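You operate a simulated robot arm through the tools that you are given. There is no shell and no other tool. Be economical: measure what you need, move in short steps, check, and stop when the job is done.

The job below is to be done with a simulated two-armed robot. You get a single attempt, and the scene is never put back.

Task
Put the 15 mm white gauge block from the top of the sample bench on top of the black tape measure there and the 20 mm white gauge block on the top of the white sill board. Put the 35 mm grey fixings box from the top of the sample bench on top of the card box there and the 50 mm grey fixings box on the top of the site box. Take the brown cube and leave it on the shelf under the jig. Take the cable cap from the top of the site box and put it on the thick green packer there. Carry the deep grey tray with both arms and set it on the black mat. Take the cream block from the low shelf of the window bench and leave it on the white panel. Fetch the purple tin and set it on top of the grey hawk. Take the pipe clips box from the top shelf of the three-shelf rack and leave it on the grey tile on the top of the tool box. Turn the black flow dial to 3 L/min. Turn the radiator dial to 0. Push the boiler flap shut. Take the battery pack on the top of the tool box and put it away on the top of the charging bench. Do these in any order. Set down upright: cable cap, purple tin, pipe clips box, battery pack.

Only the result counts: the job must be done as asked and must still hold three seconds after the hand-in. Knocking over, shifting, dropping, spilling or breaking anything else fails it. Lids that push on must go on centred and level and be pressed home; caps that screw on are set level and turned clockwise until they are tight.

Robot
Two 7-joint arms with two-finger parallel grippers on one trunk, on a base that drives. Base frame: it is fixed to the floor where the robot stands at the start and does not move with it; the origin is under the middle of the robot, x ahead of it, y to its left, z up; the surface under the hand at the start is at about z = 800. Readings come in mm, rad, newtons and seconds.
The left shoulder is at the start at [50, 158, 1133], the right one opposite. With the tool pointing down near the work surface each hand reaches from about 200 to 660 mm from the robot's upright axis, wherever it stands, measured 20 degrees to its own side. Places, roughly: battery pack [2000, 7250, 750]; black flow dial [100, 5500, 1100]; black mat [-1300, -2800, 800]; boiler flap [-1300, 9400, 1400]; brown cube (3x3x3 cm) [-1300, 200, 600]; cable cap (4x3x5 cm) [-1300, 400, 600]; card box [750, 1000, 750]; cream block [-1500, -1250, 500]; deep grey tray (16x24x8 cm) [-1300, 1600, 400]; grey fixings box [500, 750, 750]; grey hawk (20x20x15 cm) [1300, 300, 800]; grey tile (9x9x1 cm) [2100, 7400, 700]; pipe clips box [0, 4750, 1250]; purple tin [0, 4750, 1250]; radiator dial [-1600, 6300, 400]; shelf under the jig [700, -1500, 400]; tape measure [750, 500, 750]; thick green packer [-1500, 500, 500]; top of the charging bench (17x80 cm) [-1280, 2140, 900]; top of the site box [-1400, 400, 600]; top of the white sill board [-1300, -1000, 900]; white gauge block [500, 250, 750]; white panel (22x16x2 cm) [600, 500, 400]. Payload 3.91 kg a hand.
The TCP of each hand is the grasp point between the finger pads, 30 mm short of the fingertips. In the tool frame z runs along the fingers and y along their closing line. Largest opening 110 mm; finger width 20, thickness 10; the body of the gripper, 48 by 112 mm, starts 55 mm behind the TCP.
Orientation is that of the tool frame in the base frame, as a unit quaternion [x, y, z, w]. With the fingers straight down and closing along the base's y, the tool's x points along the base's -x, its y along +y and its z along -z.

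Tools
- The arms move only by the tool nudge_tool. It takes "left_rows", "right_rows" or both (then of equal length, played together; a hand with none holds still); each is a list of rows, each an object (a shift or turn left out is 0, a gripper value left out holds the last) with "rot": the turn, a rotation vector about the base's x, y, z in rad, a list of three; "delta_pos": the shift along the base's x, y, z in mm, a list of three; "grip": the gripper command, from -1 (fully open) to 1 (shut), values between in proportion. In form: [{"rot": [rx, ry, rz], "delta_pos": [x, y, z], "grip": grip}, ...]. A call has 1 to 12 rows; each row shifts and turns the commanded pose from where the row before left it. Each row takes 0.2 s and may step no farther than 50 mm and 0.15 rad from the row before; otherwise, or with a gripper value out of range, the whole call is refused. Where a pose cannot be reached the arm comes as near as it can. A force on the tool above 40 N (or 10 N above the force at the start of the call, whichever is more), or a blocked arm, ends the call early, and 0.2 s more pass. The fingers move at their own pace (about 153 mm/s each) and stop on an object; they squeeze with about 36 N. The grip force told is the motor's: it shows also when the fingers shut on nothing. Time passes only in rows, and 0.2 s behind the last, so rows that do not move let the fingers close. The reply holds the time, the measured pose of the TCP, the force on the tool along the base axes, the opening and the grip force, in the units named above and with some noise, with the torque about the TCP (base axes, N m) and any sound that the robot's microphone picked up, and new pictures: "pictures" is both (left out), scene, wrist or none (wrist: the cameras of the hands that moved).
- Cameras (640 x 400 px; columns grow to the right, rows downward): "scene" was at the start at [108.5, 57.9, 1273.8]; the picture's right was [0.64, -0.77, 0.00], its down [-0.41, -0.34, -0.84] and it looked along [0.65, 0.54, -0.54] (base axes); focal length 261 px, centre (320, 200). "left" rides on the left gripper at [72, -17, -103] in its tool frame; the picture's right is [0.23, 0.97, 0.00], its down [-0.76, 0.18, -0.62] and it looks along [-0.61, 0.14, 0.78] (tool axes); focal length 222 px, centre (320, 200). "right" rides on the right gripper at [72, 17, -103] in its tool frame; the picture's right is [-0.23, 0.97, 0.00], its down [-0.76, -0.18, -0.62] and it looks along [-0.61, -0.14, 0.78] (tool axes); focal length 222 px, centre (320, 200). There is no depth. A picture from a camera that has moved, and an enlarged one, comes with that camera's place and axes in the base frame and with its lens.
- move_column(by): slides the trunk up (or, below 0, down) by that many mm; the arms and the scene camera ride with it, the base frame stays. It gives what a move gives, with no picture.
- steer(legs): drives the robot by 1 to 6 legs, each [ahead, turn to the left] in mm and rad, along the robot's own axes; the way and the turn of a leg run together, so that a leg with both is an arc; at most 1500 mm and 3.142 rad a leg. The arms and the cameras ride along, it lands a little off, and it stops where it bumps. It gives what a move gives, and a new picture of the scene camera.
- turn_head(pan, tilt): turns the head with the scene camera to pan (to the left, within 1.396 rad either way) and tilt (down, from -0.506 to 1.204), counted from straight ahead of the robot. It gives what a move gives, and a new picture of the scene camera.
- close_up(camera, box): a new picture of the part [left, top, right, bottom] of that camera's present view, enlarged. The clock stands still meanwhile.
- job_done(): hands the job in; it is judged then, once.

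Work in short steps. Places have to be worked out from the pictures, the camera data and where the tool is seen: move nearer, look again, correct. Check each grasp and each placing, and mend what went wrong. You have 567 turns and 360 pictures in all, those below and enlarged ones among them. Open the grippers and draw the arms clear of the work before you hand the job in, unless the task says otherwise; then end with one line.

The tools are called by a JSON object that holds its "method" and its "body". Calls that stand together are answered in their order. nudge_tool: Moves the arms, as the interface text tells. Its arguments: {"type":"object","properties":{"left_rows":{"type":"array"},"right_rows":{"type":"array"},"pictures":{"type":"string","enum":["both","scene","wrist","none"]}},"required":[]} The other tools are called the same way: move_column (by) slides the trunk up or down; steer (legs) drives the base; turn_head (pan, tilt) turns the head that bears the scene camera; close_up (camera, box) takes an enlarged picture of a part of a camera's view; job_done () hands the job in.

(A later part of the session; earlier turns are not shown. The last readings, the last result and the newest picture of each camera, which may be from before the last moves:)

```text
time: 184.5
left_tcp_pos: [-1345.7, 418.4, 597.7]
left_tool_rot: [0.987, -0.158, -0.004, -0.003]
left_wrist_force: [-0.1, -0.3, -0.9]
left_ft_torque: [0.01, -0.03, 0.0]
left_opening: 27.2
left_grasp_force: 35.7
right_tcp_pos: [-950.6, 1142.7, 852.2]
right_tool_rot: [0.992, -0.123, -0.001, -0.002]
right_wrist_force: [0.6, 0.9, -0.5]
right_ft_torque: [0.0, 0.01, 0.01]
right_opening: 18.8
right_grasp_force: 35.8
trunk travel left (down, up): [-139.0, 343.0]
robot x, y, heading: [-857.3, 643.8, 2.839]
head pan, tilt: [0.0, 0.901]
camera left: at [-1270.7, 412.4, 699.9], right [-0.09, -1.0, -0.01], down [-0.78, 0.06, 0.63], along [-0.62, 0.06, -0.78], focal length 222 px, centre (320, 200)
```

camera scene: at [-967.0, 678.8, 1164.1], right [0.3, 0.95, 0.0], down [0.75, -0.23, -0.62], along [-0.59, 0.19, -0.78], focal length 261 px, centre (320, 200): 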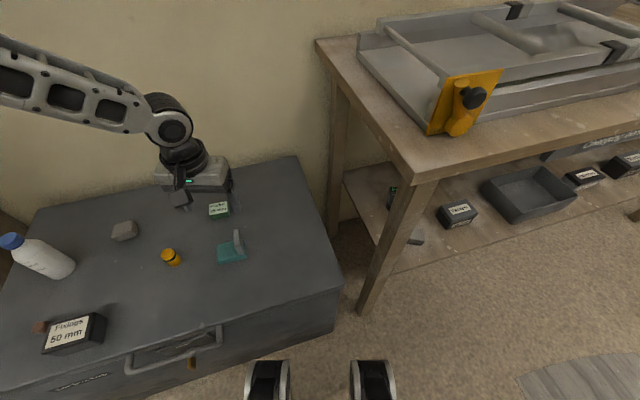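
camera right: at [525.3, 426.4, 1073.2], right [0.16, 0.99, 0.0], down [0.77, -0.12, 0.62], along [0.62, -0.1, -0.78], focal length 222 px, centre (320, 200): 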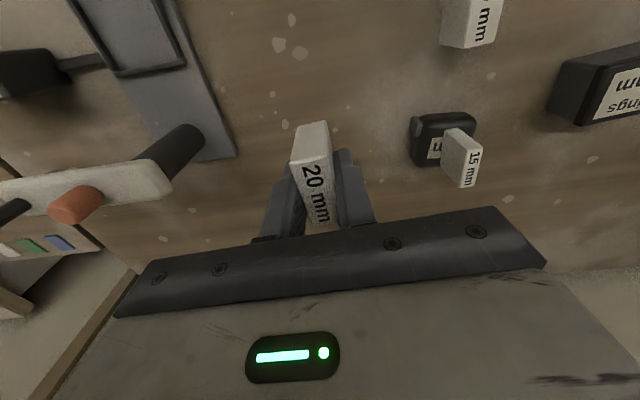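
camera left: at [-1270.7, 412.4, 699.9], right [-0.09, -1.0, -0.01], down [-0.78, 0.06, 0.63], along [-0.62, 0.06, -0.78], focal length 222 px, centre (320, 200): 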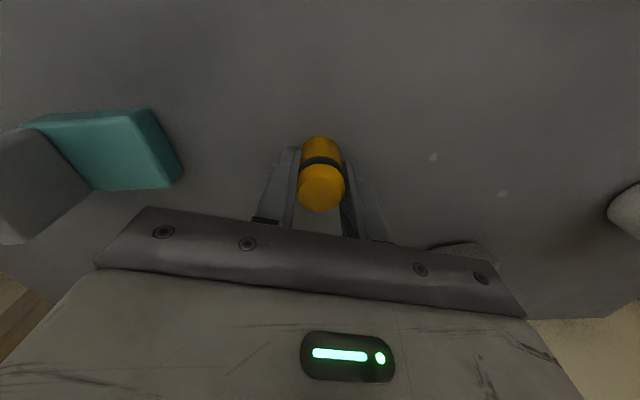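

Held. I lift with the column and carry it over the packer.

{"method": "move_column", "body": {"by": 70}}

{"method": "nudge_tool", "body": {"left_rows": [{"delta_pos": [-30, 30, 0]}, {"delta_pos": [-30, 30, 0]}, {"delta_pos": [-30, 30, 0]}, {"delta_pos": [-31, 29, 0]}, {"delta_pos": [0, 0, 0]}], "pictures": "wrist"}}

```text
time: 185.6
left_tcp_pos: [-1346.6, 419.0, 667.7]
left_tool_rot: [0.987, -0.158, -0.002, -0.004]
left_wrist_force: [0.4, 0.1, -0.2]
left_ft_torque: [-0.01, -0.04, 0.04]
left_opening: 26.9
left_grasp_force: 36.3
right_tcp_pos: [-950.2, 1143.4, 922.8]
right_tool_rot: [0.992, -0.122, -0.001, -0.001]
right_wrist_force: [-0.9, 0.2, 0.5]
right_ft_torque: [-0.03, 0.01, 0.04]
right_opening: 19.2
right_grasp_force: 35.9
trunk travel left (down, up): [-209.0, 273.0]
robot x, y, heading: [-857.8, 644.3, 2.833]
head pan, tilt: [0.0, 0.901]
```

```text
time: 186.8
left_tcp_pos: [-1436.6, 513.1, 698.1]
left_tool_rot: [0.987, -0.158, -0.003, -0.004]
left_wrist_force: [0.6, -0.2, 0.8]
left_ft_torque: [0.02, 0.0, 0.01]
left_opening: 26.9
left_grasp_force: 36.1
left hand out of reach, approached as far as the arm can: row 3, 4
right_tcp_pos: [-950.5, 1143.0, 922.5]
right_tool_rot: [0.992, -0.123, 0.0, -0.001]
right_wrist_force: [0.4, -0.2, 0.2]
right_ft_torque: [0.01, 0.04, -0.01]
right_opening: 19.2
right_grasp_force: 36.2
trunk travel left (down, up): [-209.0, 273.0]
robot x, y, heading: [-852.2, 644.6, 2.836]
head pan, tilt: [0.0, 0.901]
camera left: at [-1361.6, 506.1, 800.2], right [-0.09, -1.0, -0.01], down [-0.78, 0.06, 0.63], along [-0.63, 0.06, -0.78], focal length 222 px, centre (320, 200)
```

left: 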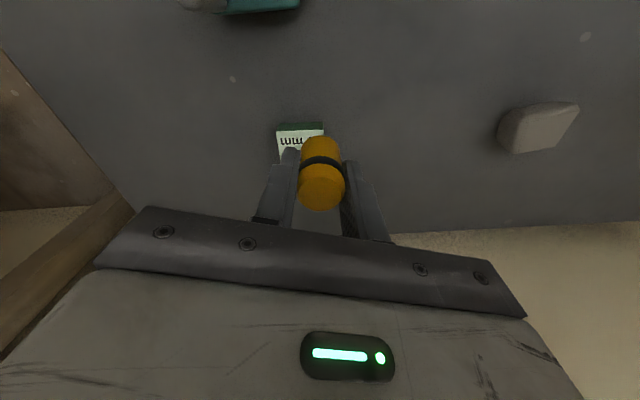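

Short by ~39 mm. The hand is low relative to the shoulder, so I raise the hand and lower the column by about as much to gain reach.

{"method": "nudge_tool", "body": {"left_rows": [{"delta_pos": [0, 0, 40]}, {"delta_pos": [0, 0, 40]}, {"delta_pos": [0, 0, 20]}], "pictures": "none"}}

{"method": "move_column", "body": {"by": -120}}

{"method": "nudge_tool", "body": {"left_rows": [{"delta_pos": [-10, 8, 0]}, {"delta_pos": [-10, 8, 0]}, {"delta_pos": [-10, 9, 0]}, {"delta_pos": [0, 0, 0]}], "pictures": "wrist"}}

```text
time: 187.6
left_tcp_pos: [-1437.2, 512.5, 797.2]
left_tool_rot: [0.987, -0.158, -0.003, -0.003]
left_wrist_force: [0.1, 0.5, 0.1]
left_ft_torque: [-0.03, 0.03, -0.01]
left_opening: 26.7
left_grasp_force: 35.8
right_tcp_pos: [-950.6, 1144.1, 921.8]
right_tool_rot: [0.993, -0.122, -0.001, -0.002]
right_wrist_force: [-0.5, 0.3, -0.1]
right_ft_torque: [-0.01, -0.03, 0.0]
right_opening: 19.1
right_grasp_force: 35.9
trunk travel left (down, up): [-209.0, 273.0]
robot x, y, heading: [-854.0, 645.4, 2.843]
head pan, tilt: [0.0, 0.901]
```

```text
time: 189.1
left_tcp_pos: [-1435.8, 513.5, 677.3]
left_tool_rot: [0.988, -0.157, -0.003, -0.003]
left_wrist_force: [0.2, -0.1, 0.0]
left_ft_torque: [0.01, -0.02, -0.01]
left_opening: 26.9
left_grasp_force: 36.3
right_tcp_pos: [-949.2, 1142.1, 802.2]
right_tool_rot: [0.992, -0.123, 0.0, -0.001]
right_wrist_force: [-0.8, -0.5, -0.4]
right_ft_torque: [-0.03, 0.0, 0.01]
right_opening: 18.9
right_grasp_force: 36.5
trunk travel left (down, up): [-89.0, 393.0]
robot x, y, heading: [-856.7, 642.6, 2.835]
head pan, tilt: [0.0, 0.901]
```

```text
time: 190.1
left_tcp_pos: [-1467.9, 538.9, 676.4]
left_tool_rot: [0.987, -0.158, -0.002, -0.004]
left_wrist_force: [-0.2, 0.0, 0.8]
left_ft_torque: [-0.01, -0.02, -0.01]
left_opening: 26.8
left_grasp_force: 35.9
right_tcp_pos: [-950.5, 1143.7, 801.8]
right_tool_rot: [0.992, -0.123, -0.001, -0.001]
right_wrist_force: [-0.5, 0.4, 0.0]
right_ft_torque: [0.01, 0.03, -0.04]
right_opening: 19.2
right_grasp_force: 36.3
trunk travel left (down, up): [-89.0, 393.0]
robot x, y, heading: [-853.7, 645.1, 2.842]
head pan, tilt: [0.0, 0.901]
camera left: at [-1392.4, 532.9, 779.6], right [-0.09, -1.0, -0.01], down [-0.78, 0.06, 0.63], along [-0.62, 0.06, -0.78], focal length 222 px, centre (320, 200)
```

left: 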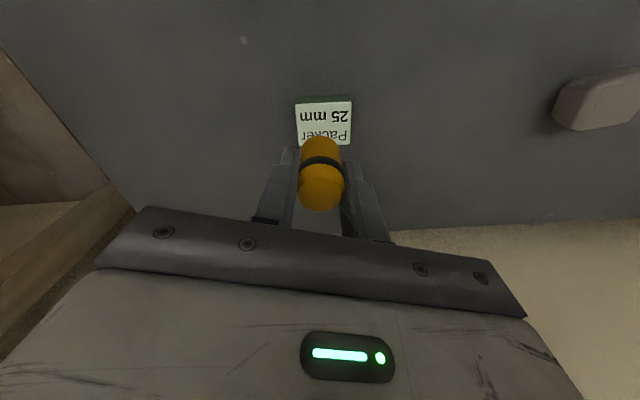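

Directly over the packer. Lower with the column.

{"method": "move_column", "body": {"by": -48}}

{"method": "move_column", "body": {"by": -4}}

```text
time: 190.9
left_tcp_pos: [-1467.3, 540.0, 629.4]
left_tool_rot: [0.987, -0.158, -0.003, -0.004]
left_wrist_force: [0.1, -0.8, -0.8]
left_ft_torque: [-0.01, -0.03, 0.0]
left_opening: 27.1
left_grasp_force: 35.6
right_tcp_pos: [-949.7, 1144.7, 754.5]
right_tool_rot: [0.992, -0.122, 0.0, -0.002]
right_wrist_force: [0.0, 0.5, -0.6]
right_ft_torque: [-0.02, -0.01, -0.04]
right_opening: 19.2
right_grasp_force: 35.8
trunk travel left (down, up): [-41.0, 441.0]
robot x, y, heading: [-856.9, 644.9, 2.832]
head pan, tilt: [0.0, 0.901]
```

```text
time: 191.5
left_tcp_pos: [-1467.1, 539.4, 623.8]
left_tool_rot: [0.987, -0.159, -0.003, -0.003]
left_wrist_force: [0.4, 0.0, -0.2]
left_ft_torque: [0.03, -0.02, 0.01]
left_opening: 27.1
left_grasp_force: 35.9
right_tcp_pos: [-951.2, 1144.1, 749.7]
right_tool_rot: [0.993, -0.122, -0.001, 0.0]
right_wrist_force: [0.0, -0.1, 0.5]
right_ft_torque: [0.0, 0.0, -0.02]
right_opening: 18.8
right_grasp_force: 36.0
trunk travel left (down, up): [-37.0, 445.0]
robot x, y, heading: [-859.5, 646.5, 2.839]
head pan, tilt: [0.0, 0.901]
```

{"method": "move_column", "body": {"by": -2}}

{"method": "close_up", "body": {"camera": "scene", "box": [150, 90, 290, 190]}}

```text
time: 192.0
left_tcp_pos: [-1466.7, 539.3, 623.6]
left_tool_rot: [0.987, -0.159, -0.003, -0.003]
left_wrist_force: [-0.6, 0.2, -0.8]
left_ft_torque: [-0.02, -0.02, 0.0]
left_opening: 27.1
left_grasp_force: 35.6
right_tcp_pos: [-949.6, 1144.3, 748.2]
right_tool_rot: [0.992, -0.123, -0.001, 0.0]
right_wrist_force: [-0.5, 0.0, -0.9]
right_ft_torque: [0.03, 0.02, -0.03]
right_opening: 19.0
right_grasp_force: 36.5
trunk travel left (down, up): [-35.0, 447.0]
robot x, y, heading: [-854.5, 644.6, 2.843]
head pan, tilt: [0.0, 0.901]
```

```text
4.00 times, centred on (220, 140) of scene
camera zoom: at [-966.8, 678.8, 906.1], right [0.3, 0.95, 0.0], down [0.75, -0.23, -0.62], along [-0.59, 0.19, -0.78], focal length 1045 px, centre (720, 440)
```

zoom: 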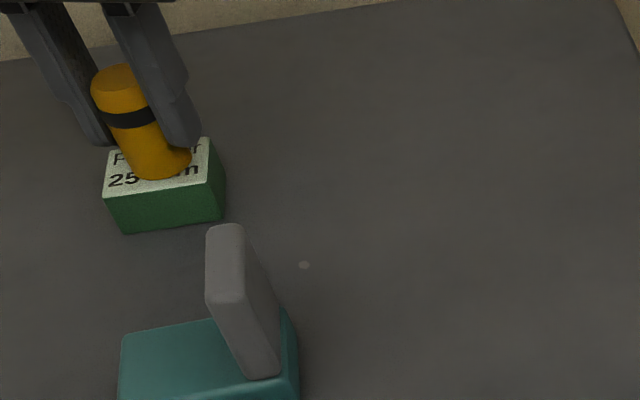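

Nearly touching. One more small step.

{"method": "move_column", "body": {"by": -2}}

```text
time: 192.5
left_tcp_pos: [-1467.7, 539.6, 622.0]
left_tool_rot: [0.987, -0.158, -0.005, -0.003]
left_wrist_force: [1.1, -0.5, 5.6]
left_ft_torque: [-0.08, -0.04, 0.03]
left_opening: 26.8
left_grasp_force: 36.8
right_tcp_pos: [-950.0, 1144.0, 746.0]
right_tool_rot: [0.992, -0.123, -0.001, -0.001]
right_wrist_force: [0.3, -0.3, 0.2]
right_ft_torque: [0.02, -0.02, 0.01]
right_opening: 19.0
right_grasp_force: 36.0
trunk travel left (down, up): [-33.0, 449.0]
robot x, y, heading: [-853.1, 641.8, 2.838]
head pan, tilt: [0.0, 0.901]
```

Contact. Release and rise.

{"method": "nudge_tool", "body": {"left_rows": [{"grip": 0.4}, {"grip": 0.2}, {"grip": 0.0}, {"delta_pos": [0, 0, 0]}], "pictures": "none"}}

{"method": "move_column", "body": {"by": 120}}

{"method": "close_up", "body": {"camera": "scene", "box": [0, 130, 300, 330]}}

```text
time: 193.5
left_tcp_pos: [-1467.2, 538.6, 620.4]
left_tool_rot: [0.988, -0.157, -0.003, -0.003]
left_wrist_force: [-0.9, 0.2, 0.0]
left_ft_torque: [0.04, 0.0, 0.01]
left_opening: 55.0
left_grasp_force: 0.1
right_tcp_pos: [-948.7, 1143.7, 745.2]
right_tool_rot: [0.992, -0.123, 0.0, -0.001]
right_wrist_force: [0.4, 0.9, 0.3]
right_ft_torque: [-0.01, 0.02, 0.01]
right_opening: 19.0
right_grasp_force: 35.7
trunk travel left (down, up): [-33.0, 449.0]
robot x, y, heading: [-853.0, 641.9, 2.838]
head pan, tilt: [0.0, 0.901]
```

```text
time: 195.0
left_tcp_pos: [-1467.1, 538.7, 741.0]
left_tool_rot: [0.987, -0.158, -0.003, -0.003]
left_wrist_force: [0.4, 0.2, 0.3]
left_ft_torque: [0.04, 0.03, -0.03]
left_opening: 55.0
left_grasp_force: 0.1
right_tcp_pos: [-948.1, 1143.9, 866.4]
right_tool_rot: [0.992, -0.123, -0.001, -0.001]
right_wrist_force: [-0.6, -0.5, -0.7]
right_ft_torque: [-0.02, -0.01, -0.02]
right_opening: 19.3
right_grasp_force: 35.8
trunk travel left (down, up): [-153.0, 329.0]
robot x, y, heading: [-855.1, 643.2, 2.841]
head pan, tilt: [0.0, 0.901]
```

```text
2.00 times, centred on (150, 230) of scene
camera zoom: at [-966.9, 678.9, 1024.0], right [0.3, 0.95, 0.0], down [0.75, -0.23, -0.62], along [-0.59, 0.19, -0.78], focal length 522 px, centre (660, 140)
```

zoom: 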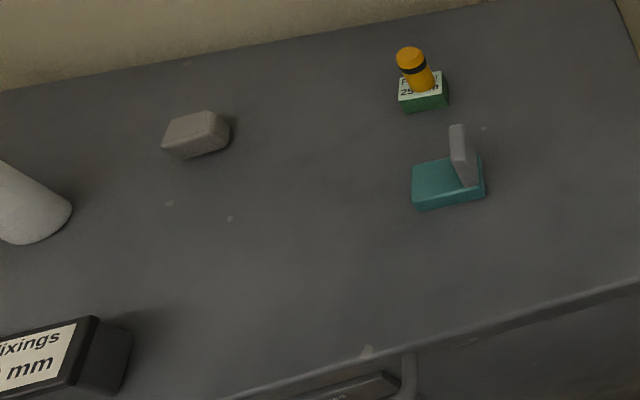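

Cap stands upright on the packer. For the cube I retract the left hand and reposition the base to about (-850, 430) facing the box squarely.

{"method": "nudge_tool", "body": {"left_rows": [{"delta_pos": [45, -10, 15]}, {"delta_pos": [45, -10, 15]}, {"delta_pos": [45, -10, 15]}, {"delta_pos": [45, -10, 15]}], "pictures": "none"}}

{"method": "steer", "body": {"legs": [[-250, 0], [0, 0.837], [265, 0], [0, -0.536]]}}

{"method": "close_up", "body": {"camera": "scene", "box": [120, 110, 320, 260]}}

```text
time: 196.0
left_tcp_pos: [-1287.0, 495.8, 800.4]
left_tool_rot: [0.987, -0.158, -0.003, -0.003]
left_wrist_force: [0.8, -0.5, 0.7]
left_ft_torque: [0.03, -0.03, 0.0]
left_opening: 55.1
left_grasp_force: 0.0
right_tcp_pos: [-949.7, 1144.5, 866.5]
right_tool_rot: [0.992, -0.122, -0.001, 0.0]
right_wrist_force: [-0.7, -0.2, -0.7]
right_ft_torque: [-0.02, -0.04, 0.04]
right_opening: 19.1
right_grasp_force: 36.1
trunk travel left (down, up): [-153.0, 329.0]
robot x, y, heading: [-854.1, 638.1, 2.838]
head pan, tilt: [0.0, 0.901]
```

```text
time: 203.1
left_tcp_pos: [-1210.6, 168.9, 799.2]
left_tool_rot: [1.0, -0.012, -0.004, -0.003]
left_wrist_force: [-0.6, -0.4, -0.2]
left_ft_torque: [0.02, -0.01, -0.05]
left_opening: 54.7
left_grasp_force: 0.0
right_tcp_pos: [-1073.6, 886.5, 866.4]
right_tool_rot: [1.0, 0.024, -0.001, -0.001]
right_wrist_force: [0.6, 0.2, -1.3]
right_ft_torque: [0.02, -0.04, 0.0]
right_opening: 19.0
right_grasp_force: 36.2
trunk travel left (down, up): [-153.0, 329.0]
robot x, y, heading: [-838.8, 435.0, 3.133]
head pan, tilt: [0.0, 0.901]
camera scene: at [-956.1, 435.9, 1024.1], right [0.01, 1.0, 0.0], down [0.78, -0.01, -0.62], along [-0.62, 0.01, -0.78], focal length 261 px, centre (320, 200)
```

scene: 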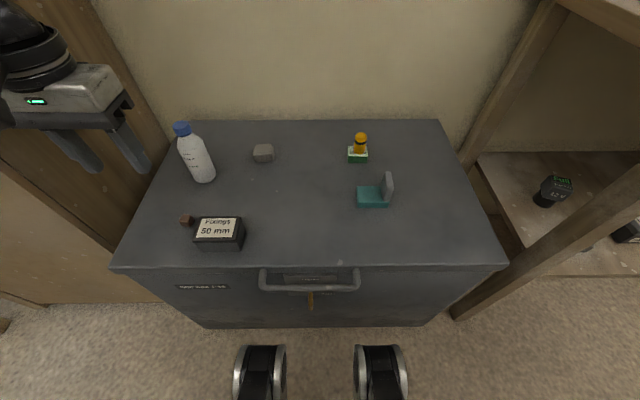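

```text
2.67 times, centred on (220, 185) of scene
camera zoom: at [-956.1, 435.9, 1024.1], right [0.01, 1.0, 0.0], down [0.78, -0.01, -0.62], along [-0.62, 0.01, -0.78], focal length 697 px, centre (587, 240)
```

zoom: 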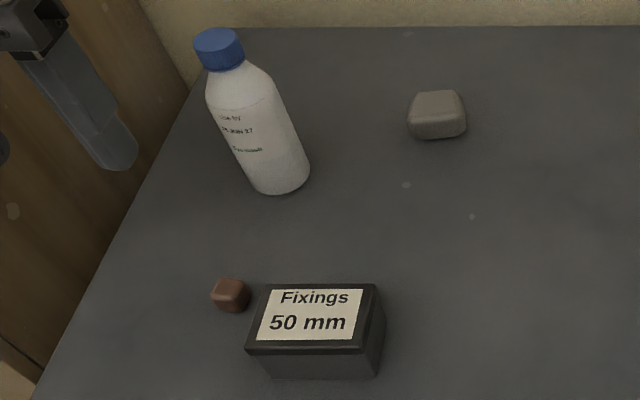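

Cube at (-1266, 159), 27 mm beside the box. I position the left hand with a 46 mm opening.

{"method": "nudge_tool", "body": {"left_rows": [{"delta_pos": [-28, -6, 0], "grip": 0.16}, {"delta_pos": [-27, -6, 0]}, {"delta_pos": [0, 0, -40]}, {"delta_pos": [0, 0, 0]}], "pictures": "none"}}

{"method": "move_column", "body": {"by": -110}}

{"method": "nudge_tool", "body": {"left_rows": [{"delta_pos": [0, 0, 0]}], "pictures": "wrist"}}

```text
time: 204.1
left_tcp_pos: [-1267.6, 158.1, 760.8]
left_tool_rot: [1.0, -0.012, -0.003, -0.002]
left_wrist_force: [1.0, 0.7, -0.1]
left_ft_torque: [0.02, -0.01, -0.01]
left_opening: 46.3
left_grasp_force: 0.1
right_tcp_pos: [-1074.5, 884.8, 866.5]
right_tool_rot: [1.0, 0.023, -0.001, -0.001]
right_wrist_force: [0.3, 0.2, -0.9]
right_ft_torque: [0.0, -0.02, 0.0]
right_opening: 19.1
right_grasp_force: 35.6
trunk travel left (down, up): [-153.0, 329.0]
robot x, y, heading: [-838.7, 434.4, 3.128]
head pan, tilt: [0.0, 0.901]
```

```text
time: 205.5
left_tcp_pos: [-1266.3, 156.9, 652.3]
left_tool_rot: [1.0, -0.013, -0.004, -0.003]
left_wrist_force: [-0.1, -0.7, -0.4]
left_ft_torque: [0.0, 0.02, 0.01]
left_opening: 46.3
left_grasp_force: 0.1
right_tcp_pos: [-1074.5, 885.8, 757.2]
right_tool_rot: [1.0, 0.023, 0.0, 0.0]
right_wrist_force: [0.4, 0.6, -0.2]
right_ft_torque: [-0.03, -0.01, -0.01]
right_opening: 19.1
right_grasp_force: 36.1
trunk travel left (down, up): [-43.0, 439.0]
robot x, y, heading: [-843.1, 434.8, 3.128]
head pan, tilt: [0.0, 0.901]
```

```text
time: 205.9
left_tcp_pos: [-1268.0, 157.8, 651.3]
left_tool_rot: [1.0, -0.013, -0.004, -0.003]
left_wrist_force: [-0.1, 0.3, -0.4]
left_ft_torque: [-0.01, -0.01, 0.0]
left_opening: 46.1
left_grasp_force: 0.1
right_tcp_pos: [-1074.5, 886.2, 756.0]
right_tool_rot: [1.0, 0.023, -0.001, -0.001]
right_wrist_force: [-0.4, 0.4, -0.4]
right_ft_torque: [0.0, 0.02, 0.03]
right_opening: 19.4
right_grasp_force: 35.8
trunk travel left (down, up): [-43.0, 439.0]
robot x, y, heading: [-837.9, 432.1, 3.129]
head pan, tilt: [0.0, 0.901]
camera left: at [-1193.2, 172.2, 754.0], right [0.2, -0.98, -0.01], down [-0.76, -0.16, 0.63], along [-0.62, -0.12, -0.78], focal length 222 px, centre (320, 200)
```

left: 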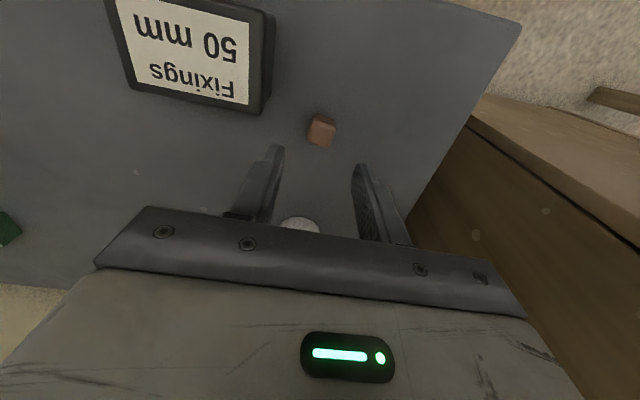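

Aligned. Small correction, descend to grip height, and close.

{"method": "nudge_tool", "body": {"left_rows": [{"delta_pos": [5, 0, -25]}, {"delta_pos": [0, 0, -25]}, {"delta_pos": [0, 0, -13]}, {"delta_pos": [0, 0, 0]}, {"grip": 0.3}, {"grip": 0.4}, {"grip": 1}, {"grip": 1}, {"delta_pos": [0, 0, 0]}], "pictures": "wrist"}}

```text
time: 207.9
left_tcp_pos: [-1262.4, 158.1, 587.5]
left_tool_rot: [1.0, -0.013, -0.004, -0.002]
left_wrist_force: [0.2, -0.4, 0.4]
left_ft_torque: [-0.03, 0.01, -0.02]
left_opening: 20.0
left_grasp_force: 35.8
right_tcp_pos: [-1074.7, 885.0, 755.6]
right_tool_rot: [1.0, 0.023, 0.0, -0.002]
right_wrist_force: [-0.2, 0.2, -0.7]
right_ft_torque: [0.01, 0.0, -0.02]
right_opening: 19.1
right_grasp_force: 36.3
trunk travel left (down, up): [-43.0, 439.0]
robot x, y, heading: [-840.2, 433.3, 3.134]
head pan, tilt: [0.0, 0.901]
camera left: at [-1187.7, 173.0, 690.5], right [0.2, -0.98, -0.01], down [-0.76, -0.16, 0.63], along [-0.62, -0.12, -0.78], focal length 222 px, centre (320, 200)
```

left: 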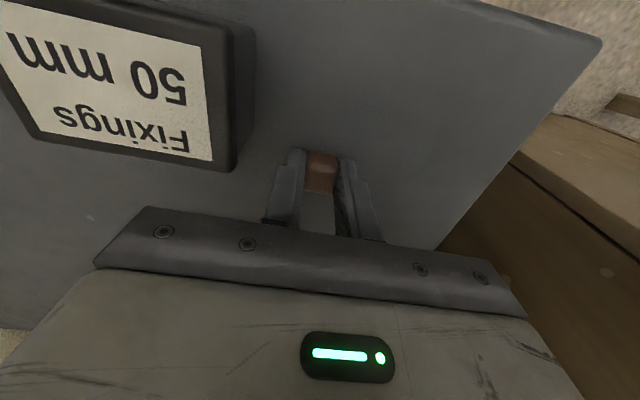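

The cube (20 mm) is gripped at the fingertips. Lift carefully with the column.

{"method": "move_column", "body": {"by": 150}}

{"method": "nudge_tool", "body": {"left_rows": [{"delta_pos": [30, 0, 30]}, {"delta_pos": [40, 0, 20]}, {"delta_pos": [40, 0, 20]}, {"delta_pos": [30, 0, 0]}], "pictures": "wrist"}}

```text
time: 209.6
left_tcp_pos: [-1261.1, 158.2, 737.0]
left_tool_rot: [1.0, -0.013, -0.004, -0.003]
left_wrist_force: [-1.4, 0.1, -1.2]
left_ft_torque: [0.0, 0.01, -0.01]
left_opening: 19.8
left_grasp_force: 36.0
right_tcp_pos: [-1074.8, 886.1, 906.6]
right_tool_rot: [1.0, 0.024, -0.001, -0.001]
right_wrist_force: [0.6, 0.0, -0.8]
right_ft_torque: [0.02, -0.02, 0.03]
right_opening: 19.0
right_grasp_force: 35.7
trunk travel left (down, up): [-193.0, 289.0]
robot x, y, heading: [-841.7, 436.6, 3.133]
head pan, tilt: [0.0, 0.901]
```

```text
time: 210.6
left_tcp_pos: [-1122.3, 156.4, 805.8]
left_tool_rot: [1.0, -0.013, -0.004, -0.003]
left_wrist_force: [-0.5, 0.3, -0.7]
left_ft_torque: [0.01, -0.04, -0.03]
left_opening: 20.0
left_grasp_force: 35.9
right_tcp_pos: [-1074.8, 884.8, 905.9]
right_tool_rot: [1.0, 0.024, -0.001, -0.001]
right_wrist_force: [-0.8, -0.6, -0.5]
right_ft_torque: [0.04, 0.01, 0.0]
right_opening: 19.1
right_grasp_force: 35.8
trunk travel left (down, up): [-193.0, 289.0]
robot x, y, heading: [-839.4, 433.8, 3.13]
head pan, tilt: [0.0, 0.901]
camera left: at [-1048.0, 170.4, 908.5], right [0.2, -0.98, -0.01], down [-0.76, -0.16, 0.63], along [-0.62, -0.12, -0.78], focal length 222 px, centre (320, 200)
```

left: 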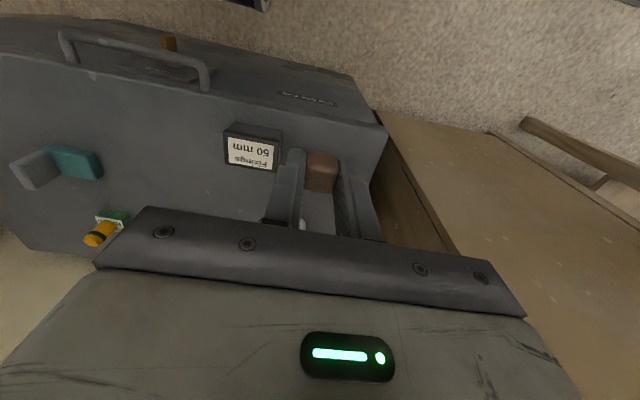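

Cube held. I raise the trunk to normal height and drive toward the window bench with the white sill board.

{"method": "move_column", "body": {"by": 182}}

{"method": "turn_head", "body": {"pan": 0.0, "tilt": 0.6}}

{"method": "steer", "body": {"legs": [[-480, 0], [0, 1.5708], [1400, 0], [0, -1.5708]]}}

```text
time: 212.6
left_tcp_pos: [-1123.4, 155.4, 987.9]
left_tool_rot: [1.0, -0.012, -0.003, -0.003]
left_wrist_force: [-0.5, -0.1, 0.3]
left_ft_torque: [-0.01, 0.03, 0.02]
left_opening: 20.0
left_grasp_force: 35.9
right_tcp_pos: [-1075.7, 885.0, 1088.4]
right_tool_rot: [1.0, 0.024, -0.001, -0.001]
right_wrist_force: [-0.3, -0.1, 0.5]
right_ft_torque: [0.01, -0.04, 0.01]
right_opening: 19.2
right_grasp_force: 35.6
trunk travel left (down, up): [-375.0, 107.0]
robot x, y, heading: [-843.5, 432.3, 3.131]
head pan, tilt: [0.0, 0.901]
```

```text
time: 213.4
left_tcp_pos: [-1121.8, 155.6, 989.3]
left_tool_rot: [1.0, -0.013, -0.003, -0.003]
left_wrist_force: [-0.2, 0.3, -0.1]
left_ft_torque: [-0.01, 0.0, 0.01]
left_opening: 19.9
left_grasp_force: 35.7
right_tcp_pos: [-1073.5, 884.8, 1088.4]
right_tool_rot: [1.0, 0.023, -0.001, -0.001]
right_wrist_force: [-0.2, 0.6, 0.3]
right_ft_torque: [-0.03, 0.0, -0.04]
right_opening: 19.3
right_grasp_force: 35.9
trunk travel left (down, up): [-375.0, 107.0]
robot x, y, heading: [-843.6, 432.9, 3.128]
head pan, tilt: [0.0, 0.6]
camera scene: at [-969.0, 436.0, 1270.8], right [0.01, 1.0, 0.0], down [0.57, -0.01, -0.82], along [-0.82, 0.01, -0.57], focal length 261 px, centre (320, 200)
```

scene: 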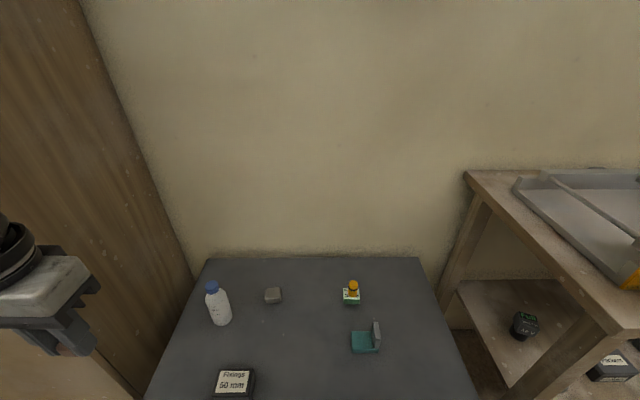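

```text
time: 230.6
left_tcp_pos: [-596.2, -1274.9, 987.8]
left_tool_rot: [1.0, 0.016, -0.004, -0.003]
left_wrist_force: [0.2, -0.7, -0.5]
left_ft_torque: [0.0, -0.01, -0.02]
left_opening: 20.1
left_grasp_force: 36.8
right_tcp_pos: [-590.8, -544.0, 1088.4]
right_tool_rot: [0.999, 0.053, -0.001, -0.001]
right_wrist_force: [0.6, 0.3, -0.8]
right_ft_torque: [-0.01, 0.02, 0.0]
right_opening: 19.3
right_grasp_force: 35.9
trunk travel left (down, up): [-375.0, 107.0]
robot x, y, heading: [-331.0, -980.8, -3.098]
head pan, tilt: [0.0, 0.6]
camera scene: at [-459.0, -986.2, 1270.9], right [-0.05, 1.0, 0.0], down [0.56, 0.03, -0.83], along [-0.82, -0.04, -0.56], focal length 261 px, centre (320, 200)
```

scene: 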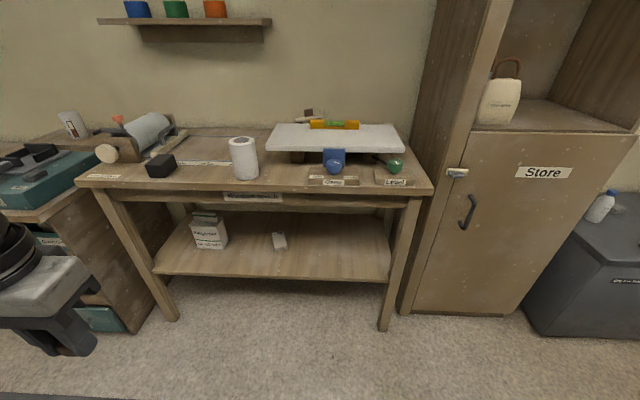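

The white sill board with a spirit level on it, and a cream block on the low shelf, are visible. I zoom.

{"method": "close_up", "body": {"camera": "scene", "box": [230, 90, 430, 215]}}

{"method": "close_up", "body": {"camera": "scene", "box": [170, 190, 370, 290]}}

```text
3.20 times, centred on (330, 152) of scene
camera zoom: at [-459.0, -986.2, 1270.9], right [-0.05, 1.0, 0.0], down [0.56, 0.03, -0.83], along [-0.82, -0.04, -0.56], focal length 836 px, centre (288, 352)
```

zoom: 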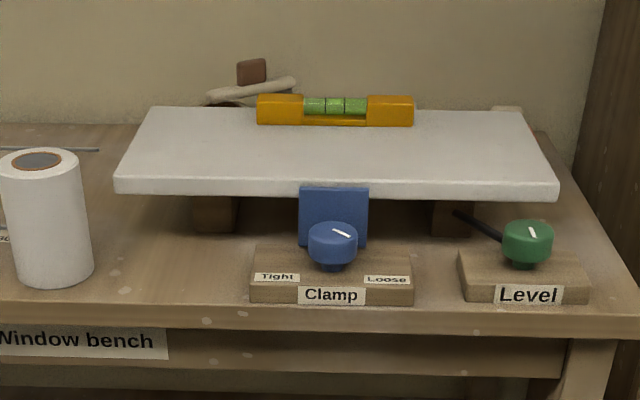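

```text
3.20 times, centred on (270, 240) of scene
camera zoom: at [-459.0, -986.2, 1270.9], right [-0.05, 1.0, 0.0], down [0.56, 0.03, -0.83], along [-0.82, -0.04, -0.56], focal length 836 px, centre (480, 72)
```

zoom: 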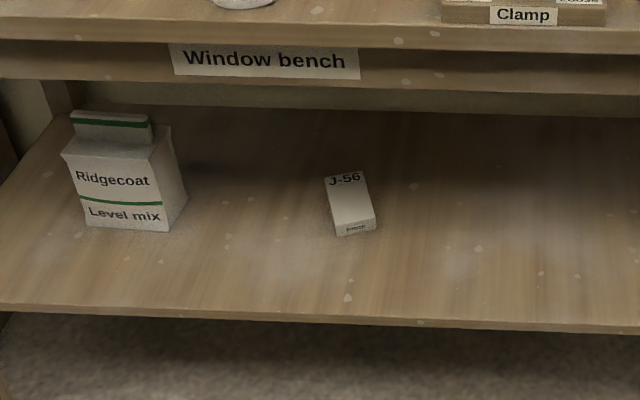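

I approach to about (-900, -1110) for the sill board with the right hand.

{"method": "steer", "body": {"legs": [[0, 0.174], [585, 0], [0, -0.2175]]}}

```text
time: 234.7
left_tcp_pos: [-1099.6, -1442.1, 987.3]
left_tool_rot: [0.995, 0.103, -0.004, -0.001]
left_wrist_force: [0.6, -0.6, -0.1]
left_ft_torque: [0.04, 0.02, -0.03]
left_opening: 20.0
left_grasp_force: 36.1
right_tcp_pos: [-1218.7, -720.2, 1088.0]
right_tool_rot: [0.99, 0.138, -0.001, -0.001]
right_wrist_force: [-0.5, -0.1, -0.7]
right_ft_torque: [-0.02, 0.0, 0.0]
right_opening: 19.2
right_grasp_force: 36.3
trunk travel left (down, up): [-375.0, 107.0]
robot x, y, heading: [-886.0, -1104.0, -2.923]
head pan, tilt: [0.0, 0.6]
stopped in leg 2: the robot was blocked; the commanded pose is now the measured one
camera scene: at [-1013.7, -1133.4, 1270.9], right [-0.22, 0.98, 0.0], down [0.55, 0.12, -0.83], along [-0.81, -0.18, -0.56], focal length 261 px, centre (320, 200)
```

scene: 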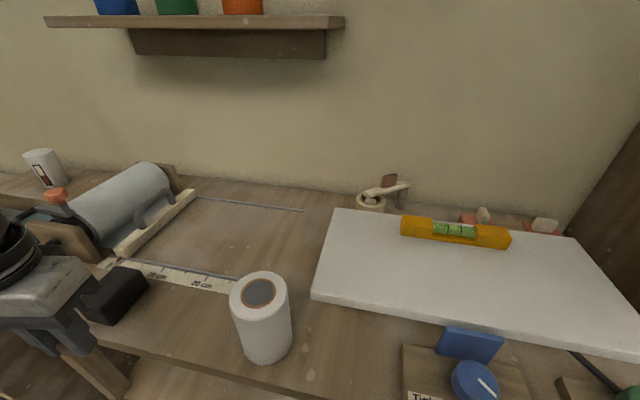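

Blocked early. I look right and down to learn what was touched.

{"method": "turn_head", "body": {"pan": -0.8, "tilt": 0.8}}

{"method": "turn_head", "body": {"pan": 0.0, "tilt": 1.2}}

```text
time: 235.9
left_tcp_pos: [-1100.1, -1441.4, 987.8]
left_tool_rot: [0.995, 0.103, -0.004, -0.002]
left_wrist_force: [-0.3, 1.1, -0.6]
left_ft_torque: [0.01, 0.01, -0.02]
left_opening: 20.0
left_grasp_force: 36.0
right_tcp_pos: [-1219.0, -721.0, 1086.9]
right_tool_rot: [0.99, 0.138, -0.001, -0.001]
right_wrist_force: [-0.2, -0.6, -0.1]
right_ft_torque: [0.01, 0.0, -0.02]
right_opening: 19.3
right_grasp_force: 35.6
trunk travel left (down, up): [-375.0, 107.0]
robot x, y, heading: [-892.0, -1103.5, -2.919]
head pan, tilt: [-0.799, 0.799]
camera scene: at [-995.0, -1070.0, 1254.0], right [0.55, 0.84, 0.0], down [0.6, -0.39, -0.7], along [-0.58, 0.38, -0.72], focal length 261 px, centre (320, 200)
```

scene: 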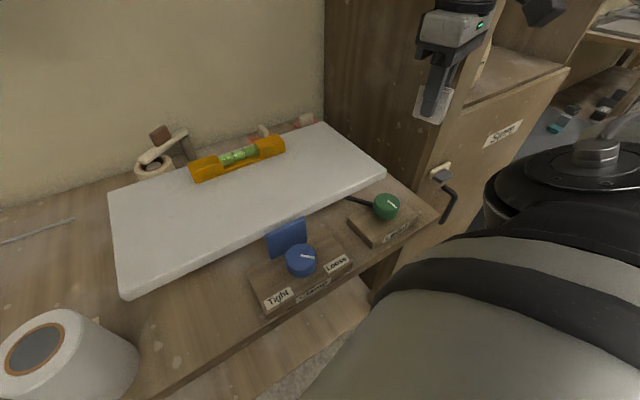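

```text
time: 237.0
left_tcp_pos: [-1099.6, -1442.1, 988.1]
left_tool_rot: [0.995, 0.102, -0.003, -0.003]
left_wrist_force: [0.5, 0.9, -0.1]
left_ft_torque: [0.0, 0.0, 0.01]
left_opening: 19.9
left_grasp_force: 36.1
right_tcp_pos: [-1220.0, -720.2, 1087.5]
right_tool_rot: [0.99, 0.138, -0.001, -0.001]
right_wrist_force: [0.3, -0.9, -0.8]
right_ft_torque: [-0.03, 0.01, -0.01]
right_opening: 19.1
right_grasp_force: 36.7
trunk travel left (down, up): [-375.0, 107.0]
robot x, y, heading: [-886.6, -1107.8, -2.925]
head pan, tilt: [0.0, 1.201]
camera scene: at [-982.1, -1126.3, 1226.3], right [-0.22, 0.98, 0.0], down [0.91, 0.2, -0.36], along [-0.35, -0.08, -0.93], focal length 261 px, centre (320, 200)
```

scene: 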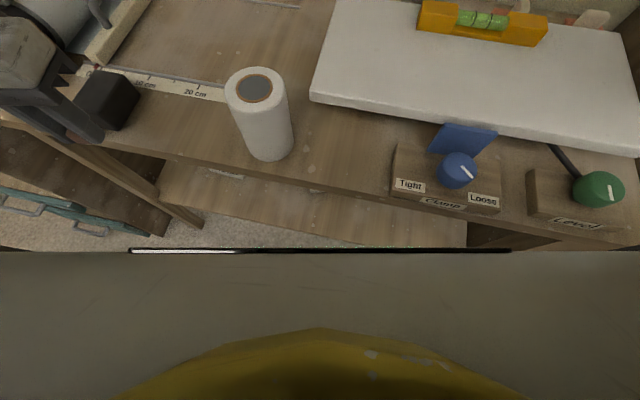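

The base corner reached the bench's low shelf. I back 40 mm and square up.

{"method": "steer", "body": {"legs": [[-45, 0], [0, -0.22]]}}

{"method": "turn_head", "body": {"pan": -0.3, "tilt": 0.8}}

```text
time: 238.7
left_tcp_pos: [-1121.8, -1377.9, 989.3]
left_tool_rot: [1.0, -0.007, -0.003, -0.002]
left_wrist_force: [-0.9, 0.3, -0.2]
left_ft_torque: [0.04, -0.02, 0.0]
left_opening: 19.8
left_grasp_force: 35.8
right_tcp_pos: [-1082.6, -648.1, 1088.1]
right_tool_rot: [1.0, 0.029, -0.001, -0.001]
right_wrist_force: [-0.1, 0.1, -0.6]
right_ft_torque: [-0.02, -0.02, 0.0]
right_opening: 19.1
right_grasp_force: 35.9
trunk travel left (down, up): [-375.0, 107.0]
robot x, y, heading: [-842.9, -1096.2, -3.14]
head pan, tilt: [0.0, 1.201]
camera scene: at [-939.5, -1095.2, 1226.3], right [0.0, 1.0, 0.0], down [0.93, 0.0, -0.36], along [-0.36, 0.0, -0.93], focal length 261 px, centre (320, 200)
```

scene: 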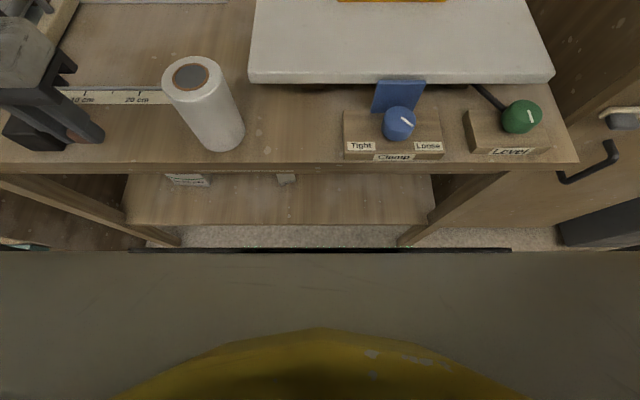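

```text
time: 239.6
left_tcp_pos: [-1123.3, -1377.9, 987.5]
left_tool_rot: [1.0, -0.007, -0.003, -0.003]
left_wrist_force: [1.3, -1.0, -0.1]
left_ft_torque: [-0.02, -0.01, 0.0]
left_opening: 20.0
left_grasp_force: 36.0
right_tcp_pos: [-1083.1, -646.6, 1088.6]
right_tool_rot: [1.0, 0.029, 0.0, -0.001]
right_wrist_force: [-0.6, -0.1, -0.4]
right_ft_torque: [0.02, -0.03, 0.01]
right_opening: 19.3
right_grasp_force: 35.3
trunk travel left (down, up): [-375.0, 107.0]
robot x, y, heading: [-845.9, -1100.6, -3.144]
head pan, tilt: [-0.3, 0.799]
camera scene: at [-960.8, -1071.6, 1253.9], right [0.29, 0.96, 0.0], down [0.69, -0.21, -0.7], along [-0.67, 0.21, -0.72], focal length 261 px, centre (320, 200)
```

scene: 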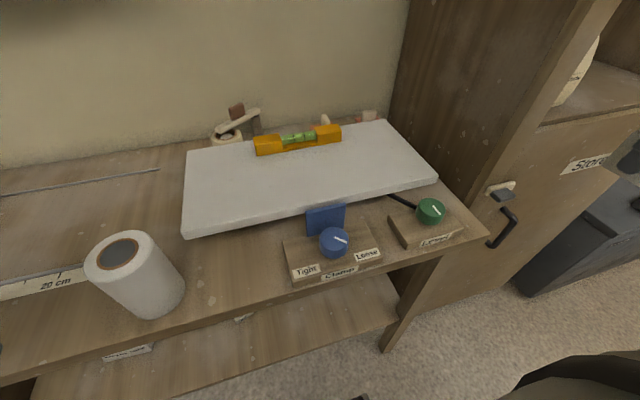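

Sill board front edge x≈-1262, y from -1200 to -720, top z≈925. I carry the 20 mm block over its front middle at (-1315, -960).

{"method": "nudge_tool", "body": {"right_rows": [{"delta_pos": [0, -45, 0]}, {"delta_pos": [0, -45, 0]}, {"delta_pos": [0, -45, 0]}, {"delta_pos": [-20, -45, 0]}, {"delta_pos": [-25, -42, 0]}, {"delta_pos": [-25, -42, 0]}, {"delta_pos": [-25, -42, 0]}, {"delta_pos": [-45, -7, 0]}, {"delta_pos": [-45, 0, -10]}, {"delta_pos": [-45, 0, -20]}, {"delta_pos": [-2, 0, -30]}, {"delta_pos": [0, 0, 0]}], "pictures": "both"}}

```text
time: 242.2
left_tcp_pos: [-1121.5, -1377.9, 988.9]
left_tool_rot: [1.0, -0.007, -0.004, -0.003]
left_wrist_force: [0.2, -0.3, 0.3]
left_ft_torque: [-0.02, -0.01, 0.0]
left_opening: 19.9
left_grasp_force: 35.9
right_tcp_pos: [-1315.7, -962.5, 1027.5]
right_tool_rot: [1.0, 0.029, -0.001, -0.001]
right_wrist_force: [0.2, -0.4, -0.2]
right_ft_torque: [0.01, -0.05, 0.03]
right_opening: 19.4
right_grasp_force: 36.2
trunk travel left (down, up): [-375.0, 107.0]
robot x, y, heading: [-847.2, -1097.1, -3.144]
head pan, tilt: [-0.3, 0.799]
camera scene: at [-960.8, -1071.7, 1254.0], right [0.3, 0.96, 0.0], down [0.69, -0.21, -0.7], along [-0.67, 0.21, -0.72], focal length 261 px, centre (320, 200)
camera right: at [-1242.7, -975.1, 1131.6], right [-0.17, -0.99, 0.0], down [-0.77, 0.13, 0.63], along [-0.62, 0.11, -0.78], focal length 222 px, centre (320, 200)
```

scene: 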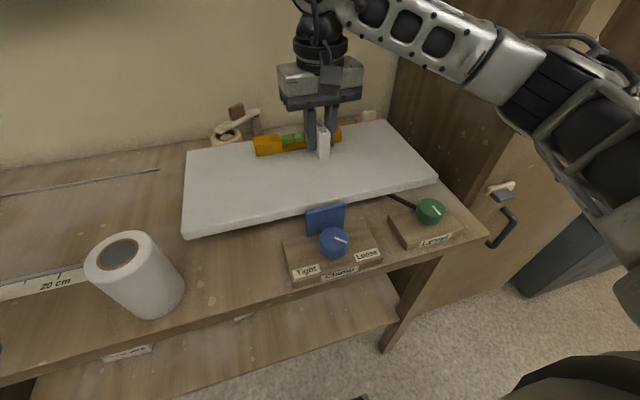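
right: 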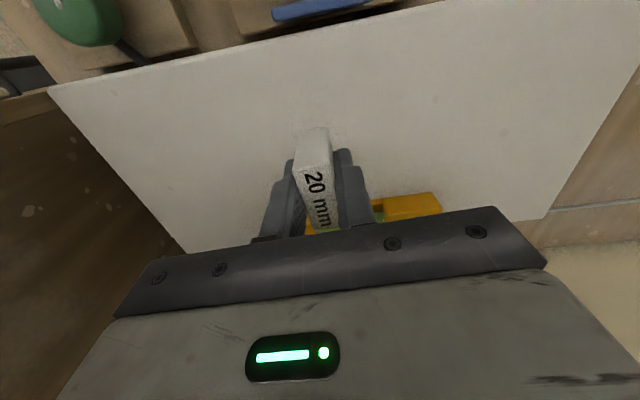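

Good position. I descend slowly.

{"method": "nudge_tool", "body": {"right_rows": [{"delta_pos": [0, 0, -20]}, {"delta_pos": [0, 0, -15]}, {"delta_pos": [0, 0, 0]}], "pictures": "wrist"}}

{"method": "close_up", "body": {"camera": "scene", "box": [240, 80, 400, 200]}}

```text
time: 243.0
left_tcp_pos: [-1123.5, -1377.3, 987.8]
left_tool_rot: [1.0, -0.007, -0.003, -0.003]
left_wrist_force: [-0.6, 0.1, 0.0]
left_ft_torque: [0.02, -0.03, -0.04]
left_opening: 20.2
left_grasp_force: 35.6
right_tcp_pos: [-1316.2, -958.7, 992.7]
right_tool_rot: [1.0, 0.028, -0.001, -0.001]
right_wrist_force: [-0.6, 0.6, -1.0]
right_ft_torque: [0.04, -0.01, -0.02]
right_opening: 18.7
right_grasp_force: 36.3
trunk travel left (down, up): [-375.0, 107.0]
robot x, y, heading: [-845.7, -1095.3, -3.142]
head pan, tilt: [-0.3, 0.799]
camera right: at [-1241.7, -971.6, 1096.6], right [-0.17, -0.99, 0.0], down [-0.77, 0.13, 0.63], along [-0.62, 0.11, -0.78], focal length 222 px, centre (320, 200)
```

right: 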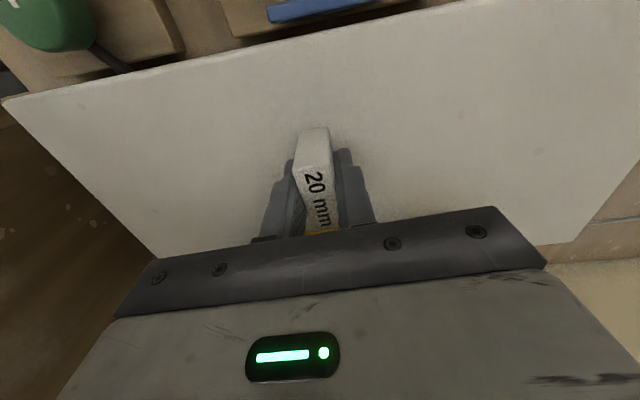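

```text
3.33 times, centred on (320, 140) of scene
camera zoom: at [-960.8, -1071.6, 1254.0], right [0.3, 0.96, 0.0], down [0.69, -0.21, -0.7], along [-0.67, 0.21, -0.72], focal length 871 px, centre (320, 400)
```

zoom: 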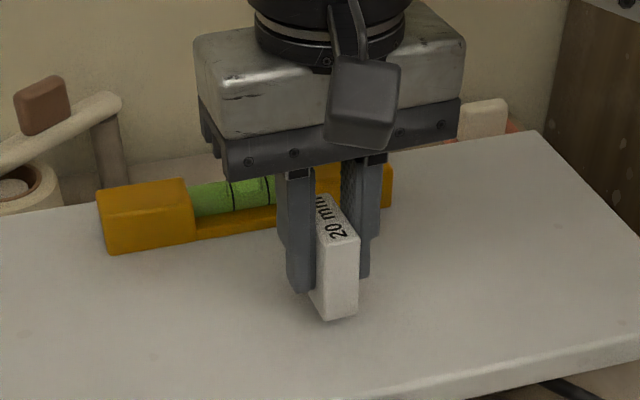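

{"method": "nudge_tool", "body": {"right_rows": [{"delta_pos": [0, 0, -6]}, {"delta_pos": [0, 0, -6]}, {"delta_pos": [0, 0, 0]}], "pictures": "none"}}

{"method": "close_up", "body": {"camera": "scene", "box": [280, 120, 360, 190]}}

```text
time: 243.8
left_tcp_pos: [-1122.2, -1378.0, 989.1]
left_tool_rot: [1.0, -0.007, -0.004, -0.003]
left_wrist_force: [0.5, -0.6, 0.4]
left_ft_torque: [0.0, 0.01, 0.02]
left_opening: 19.9
left_grasp_force: 35.7
right_tcp_pos: [-1314.1, -959.9, 983.2]
right_tool_rot: [1.0, 0.029, -0.003, 0.0]
right_wrist_force: [-2.2, 0.3, 12.0]
right_ft_torque: [0.05, -0.2, 0.03]
right_opening: 19.1
right_grasp_force: 36.1
trunk travel left (down, up): [-375.0, 107.0]
robot x, y, heading: [-840.2, -1097.5, -3.144]
head pan, tilt: [-0.3, 0.799]
```

```text
5.71 times, centred on (320, 155) of scene
camera zoom: at [-960.1, -1071.7, 1254.3], right [0.3, 0.96, 0.0], down [0.68, -0.21, -0.7], along [-0.67, 0.21, -0.72], focal length 1493 px, centre (320, 457)
```

zoom: 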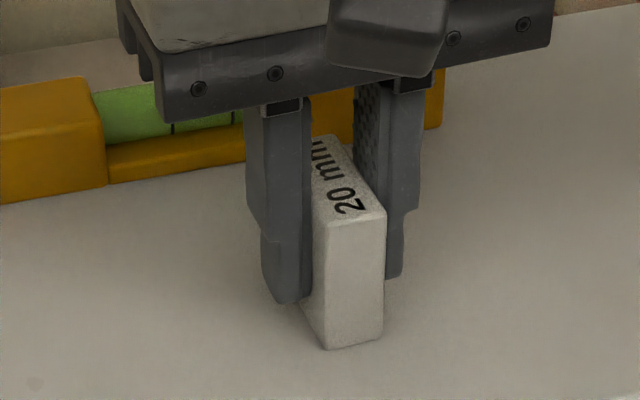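

Contact (board top z≈945). Ease, release and rise.

{"method": "nudge_tool", "body": {"right_rows": [{"delta_pos": [0, 0, 2]}, {"grip": 0.5}, {"grip": 0.2}, {"delta_pos": [0, 0, 0]}, {"delta_pos": [0, 0, 20]}, {"delta_pos": [0, 0, 40]}, {"delta_pos": [20, 0, 40]}, {"delta_pos": [40, 0, 20]}], "pictures": "scene"}}

```text
time: 245.6
left_tcp_pos: [-1121.8, -1377.9, 988.4]
left_tool_rot: [1.0, -0.008, -0.004, -0.003]
left_wrist_force: [-0.1, 0.3, 0.4]
left_ft_torque: [-0.03, 0.0, 0.0]
left_opening: 20.2
left_grasp_force: 36.3
right_tcp_pos: [-1251.8, -959.5, 1104.7]
right_tool_rot: [1.0, 0.029, -0.001, -0.001]
right_wrist_force: [0.5, -0.3, 0.3]
right_ft_torque: [0.01, 0.01, 0.04]
right_opening: 43.8
right_grasp_force: 0.0
trunk travel left (down, up): [-375.0, 107.0]
robot x, y, heading: [-839.4, -1098.0, -3.142]
head pan, tilt: [-0.3, 0.799]
camera scene: at [-960.2, -1071.6, 1254.1], right [0.3, 0.96, 0.0], down [0.68, -0.21, -0.7], along [-0.67, 0.21, -0.72], focal length 261 px, centre (320, 200)
```

scene: 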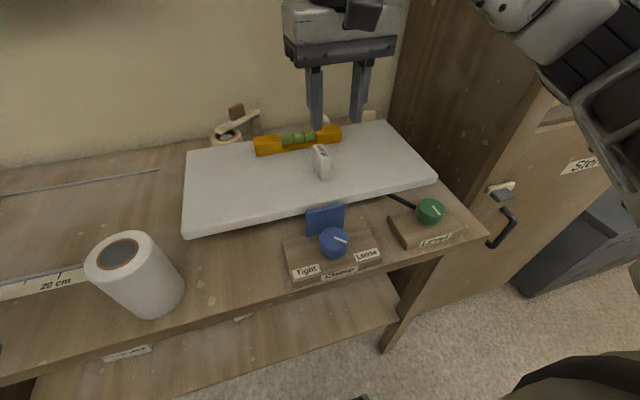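

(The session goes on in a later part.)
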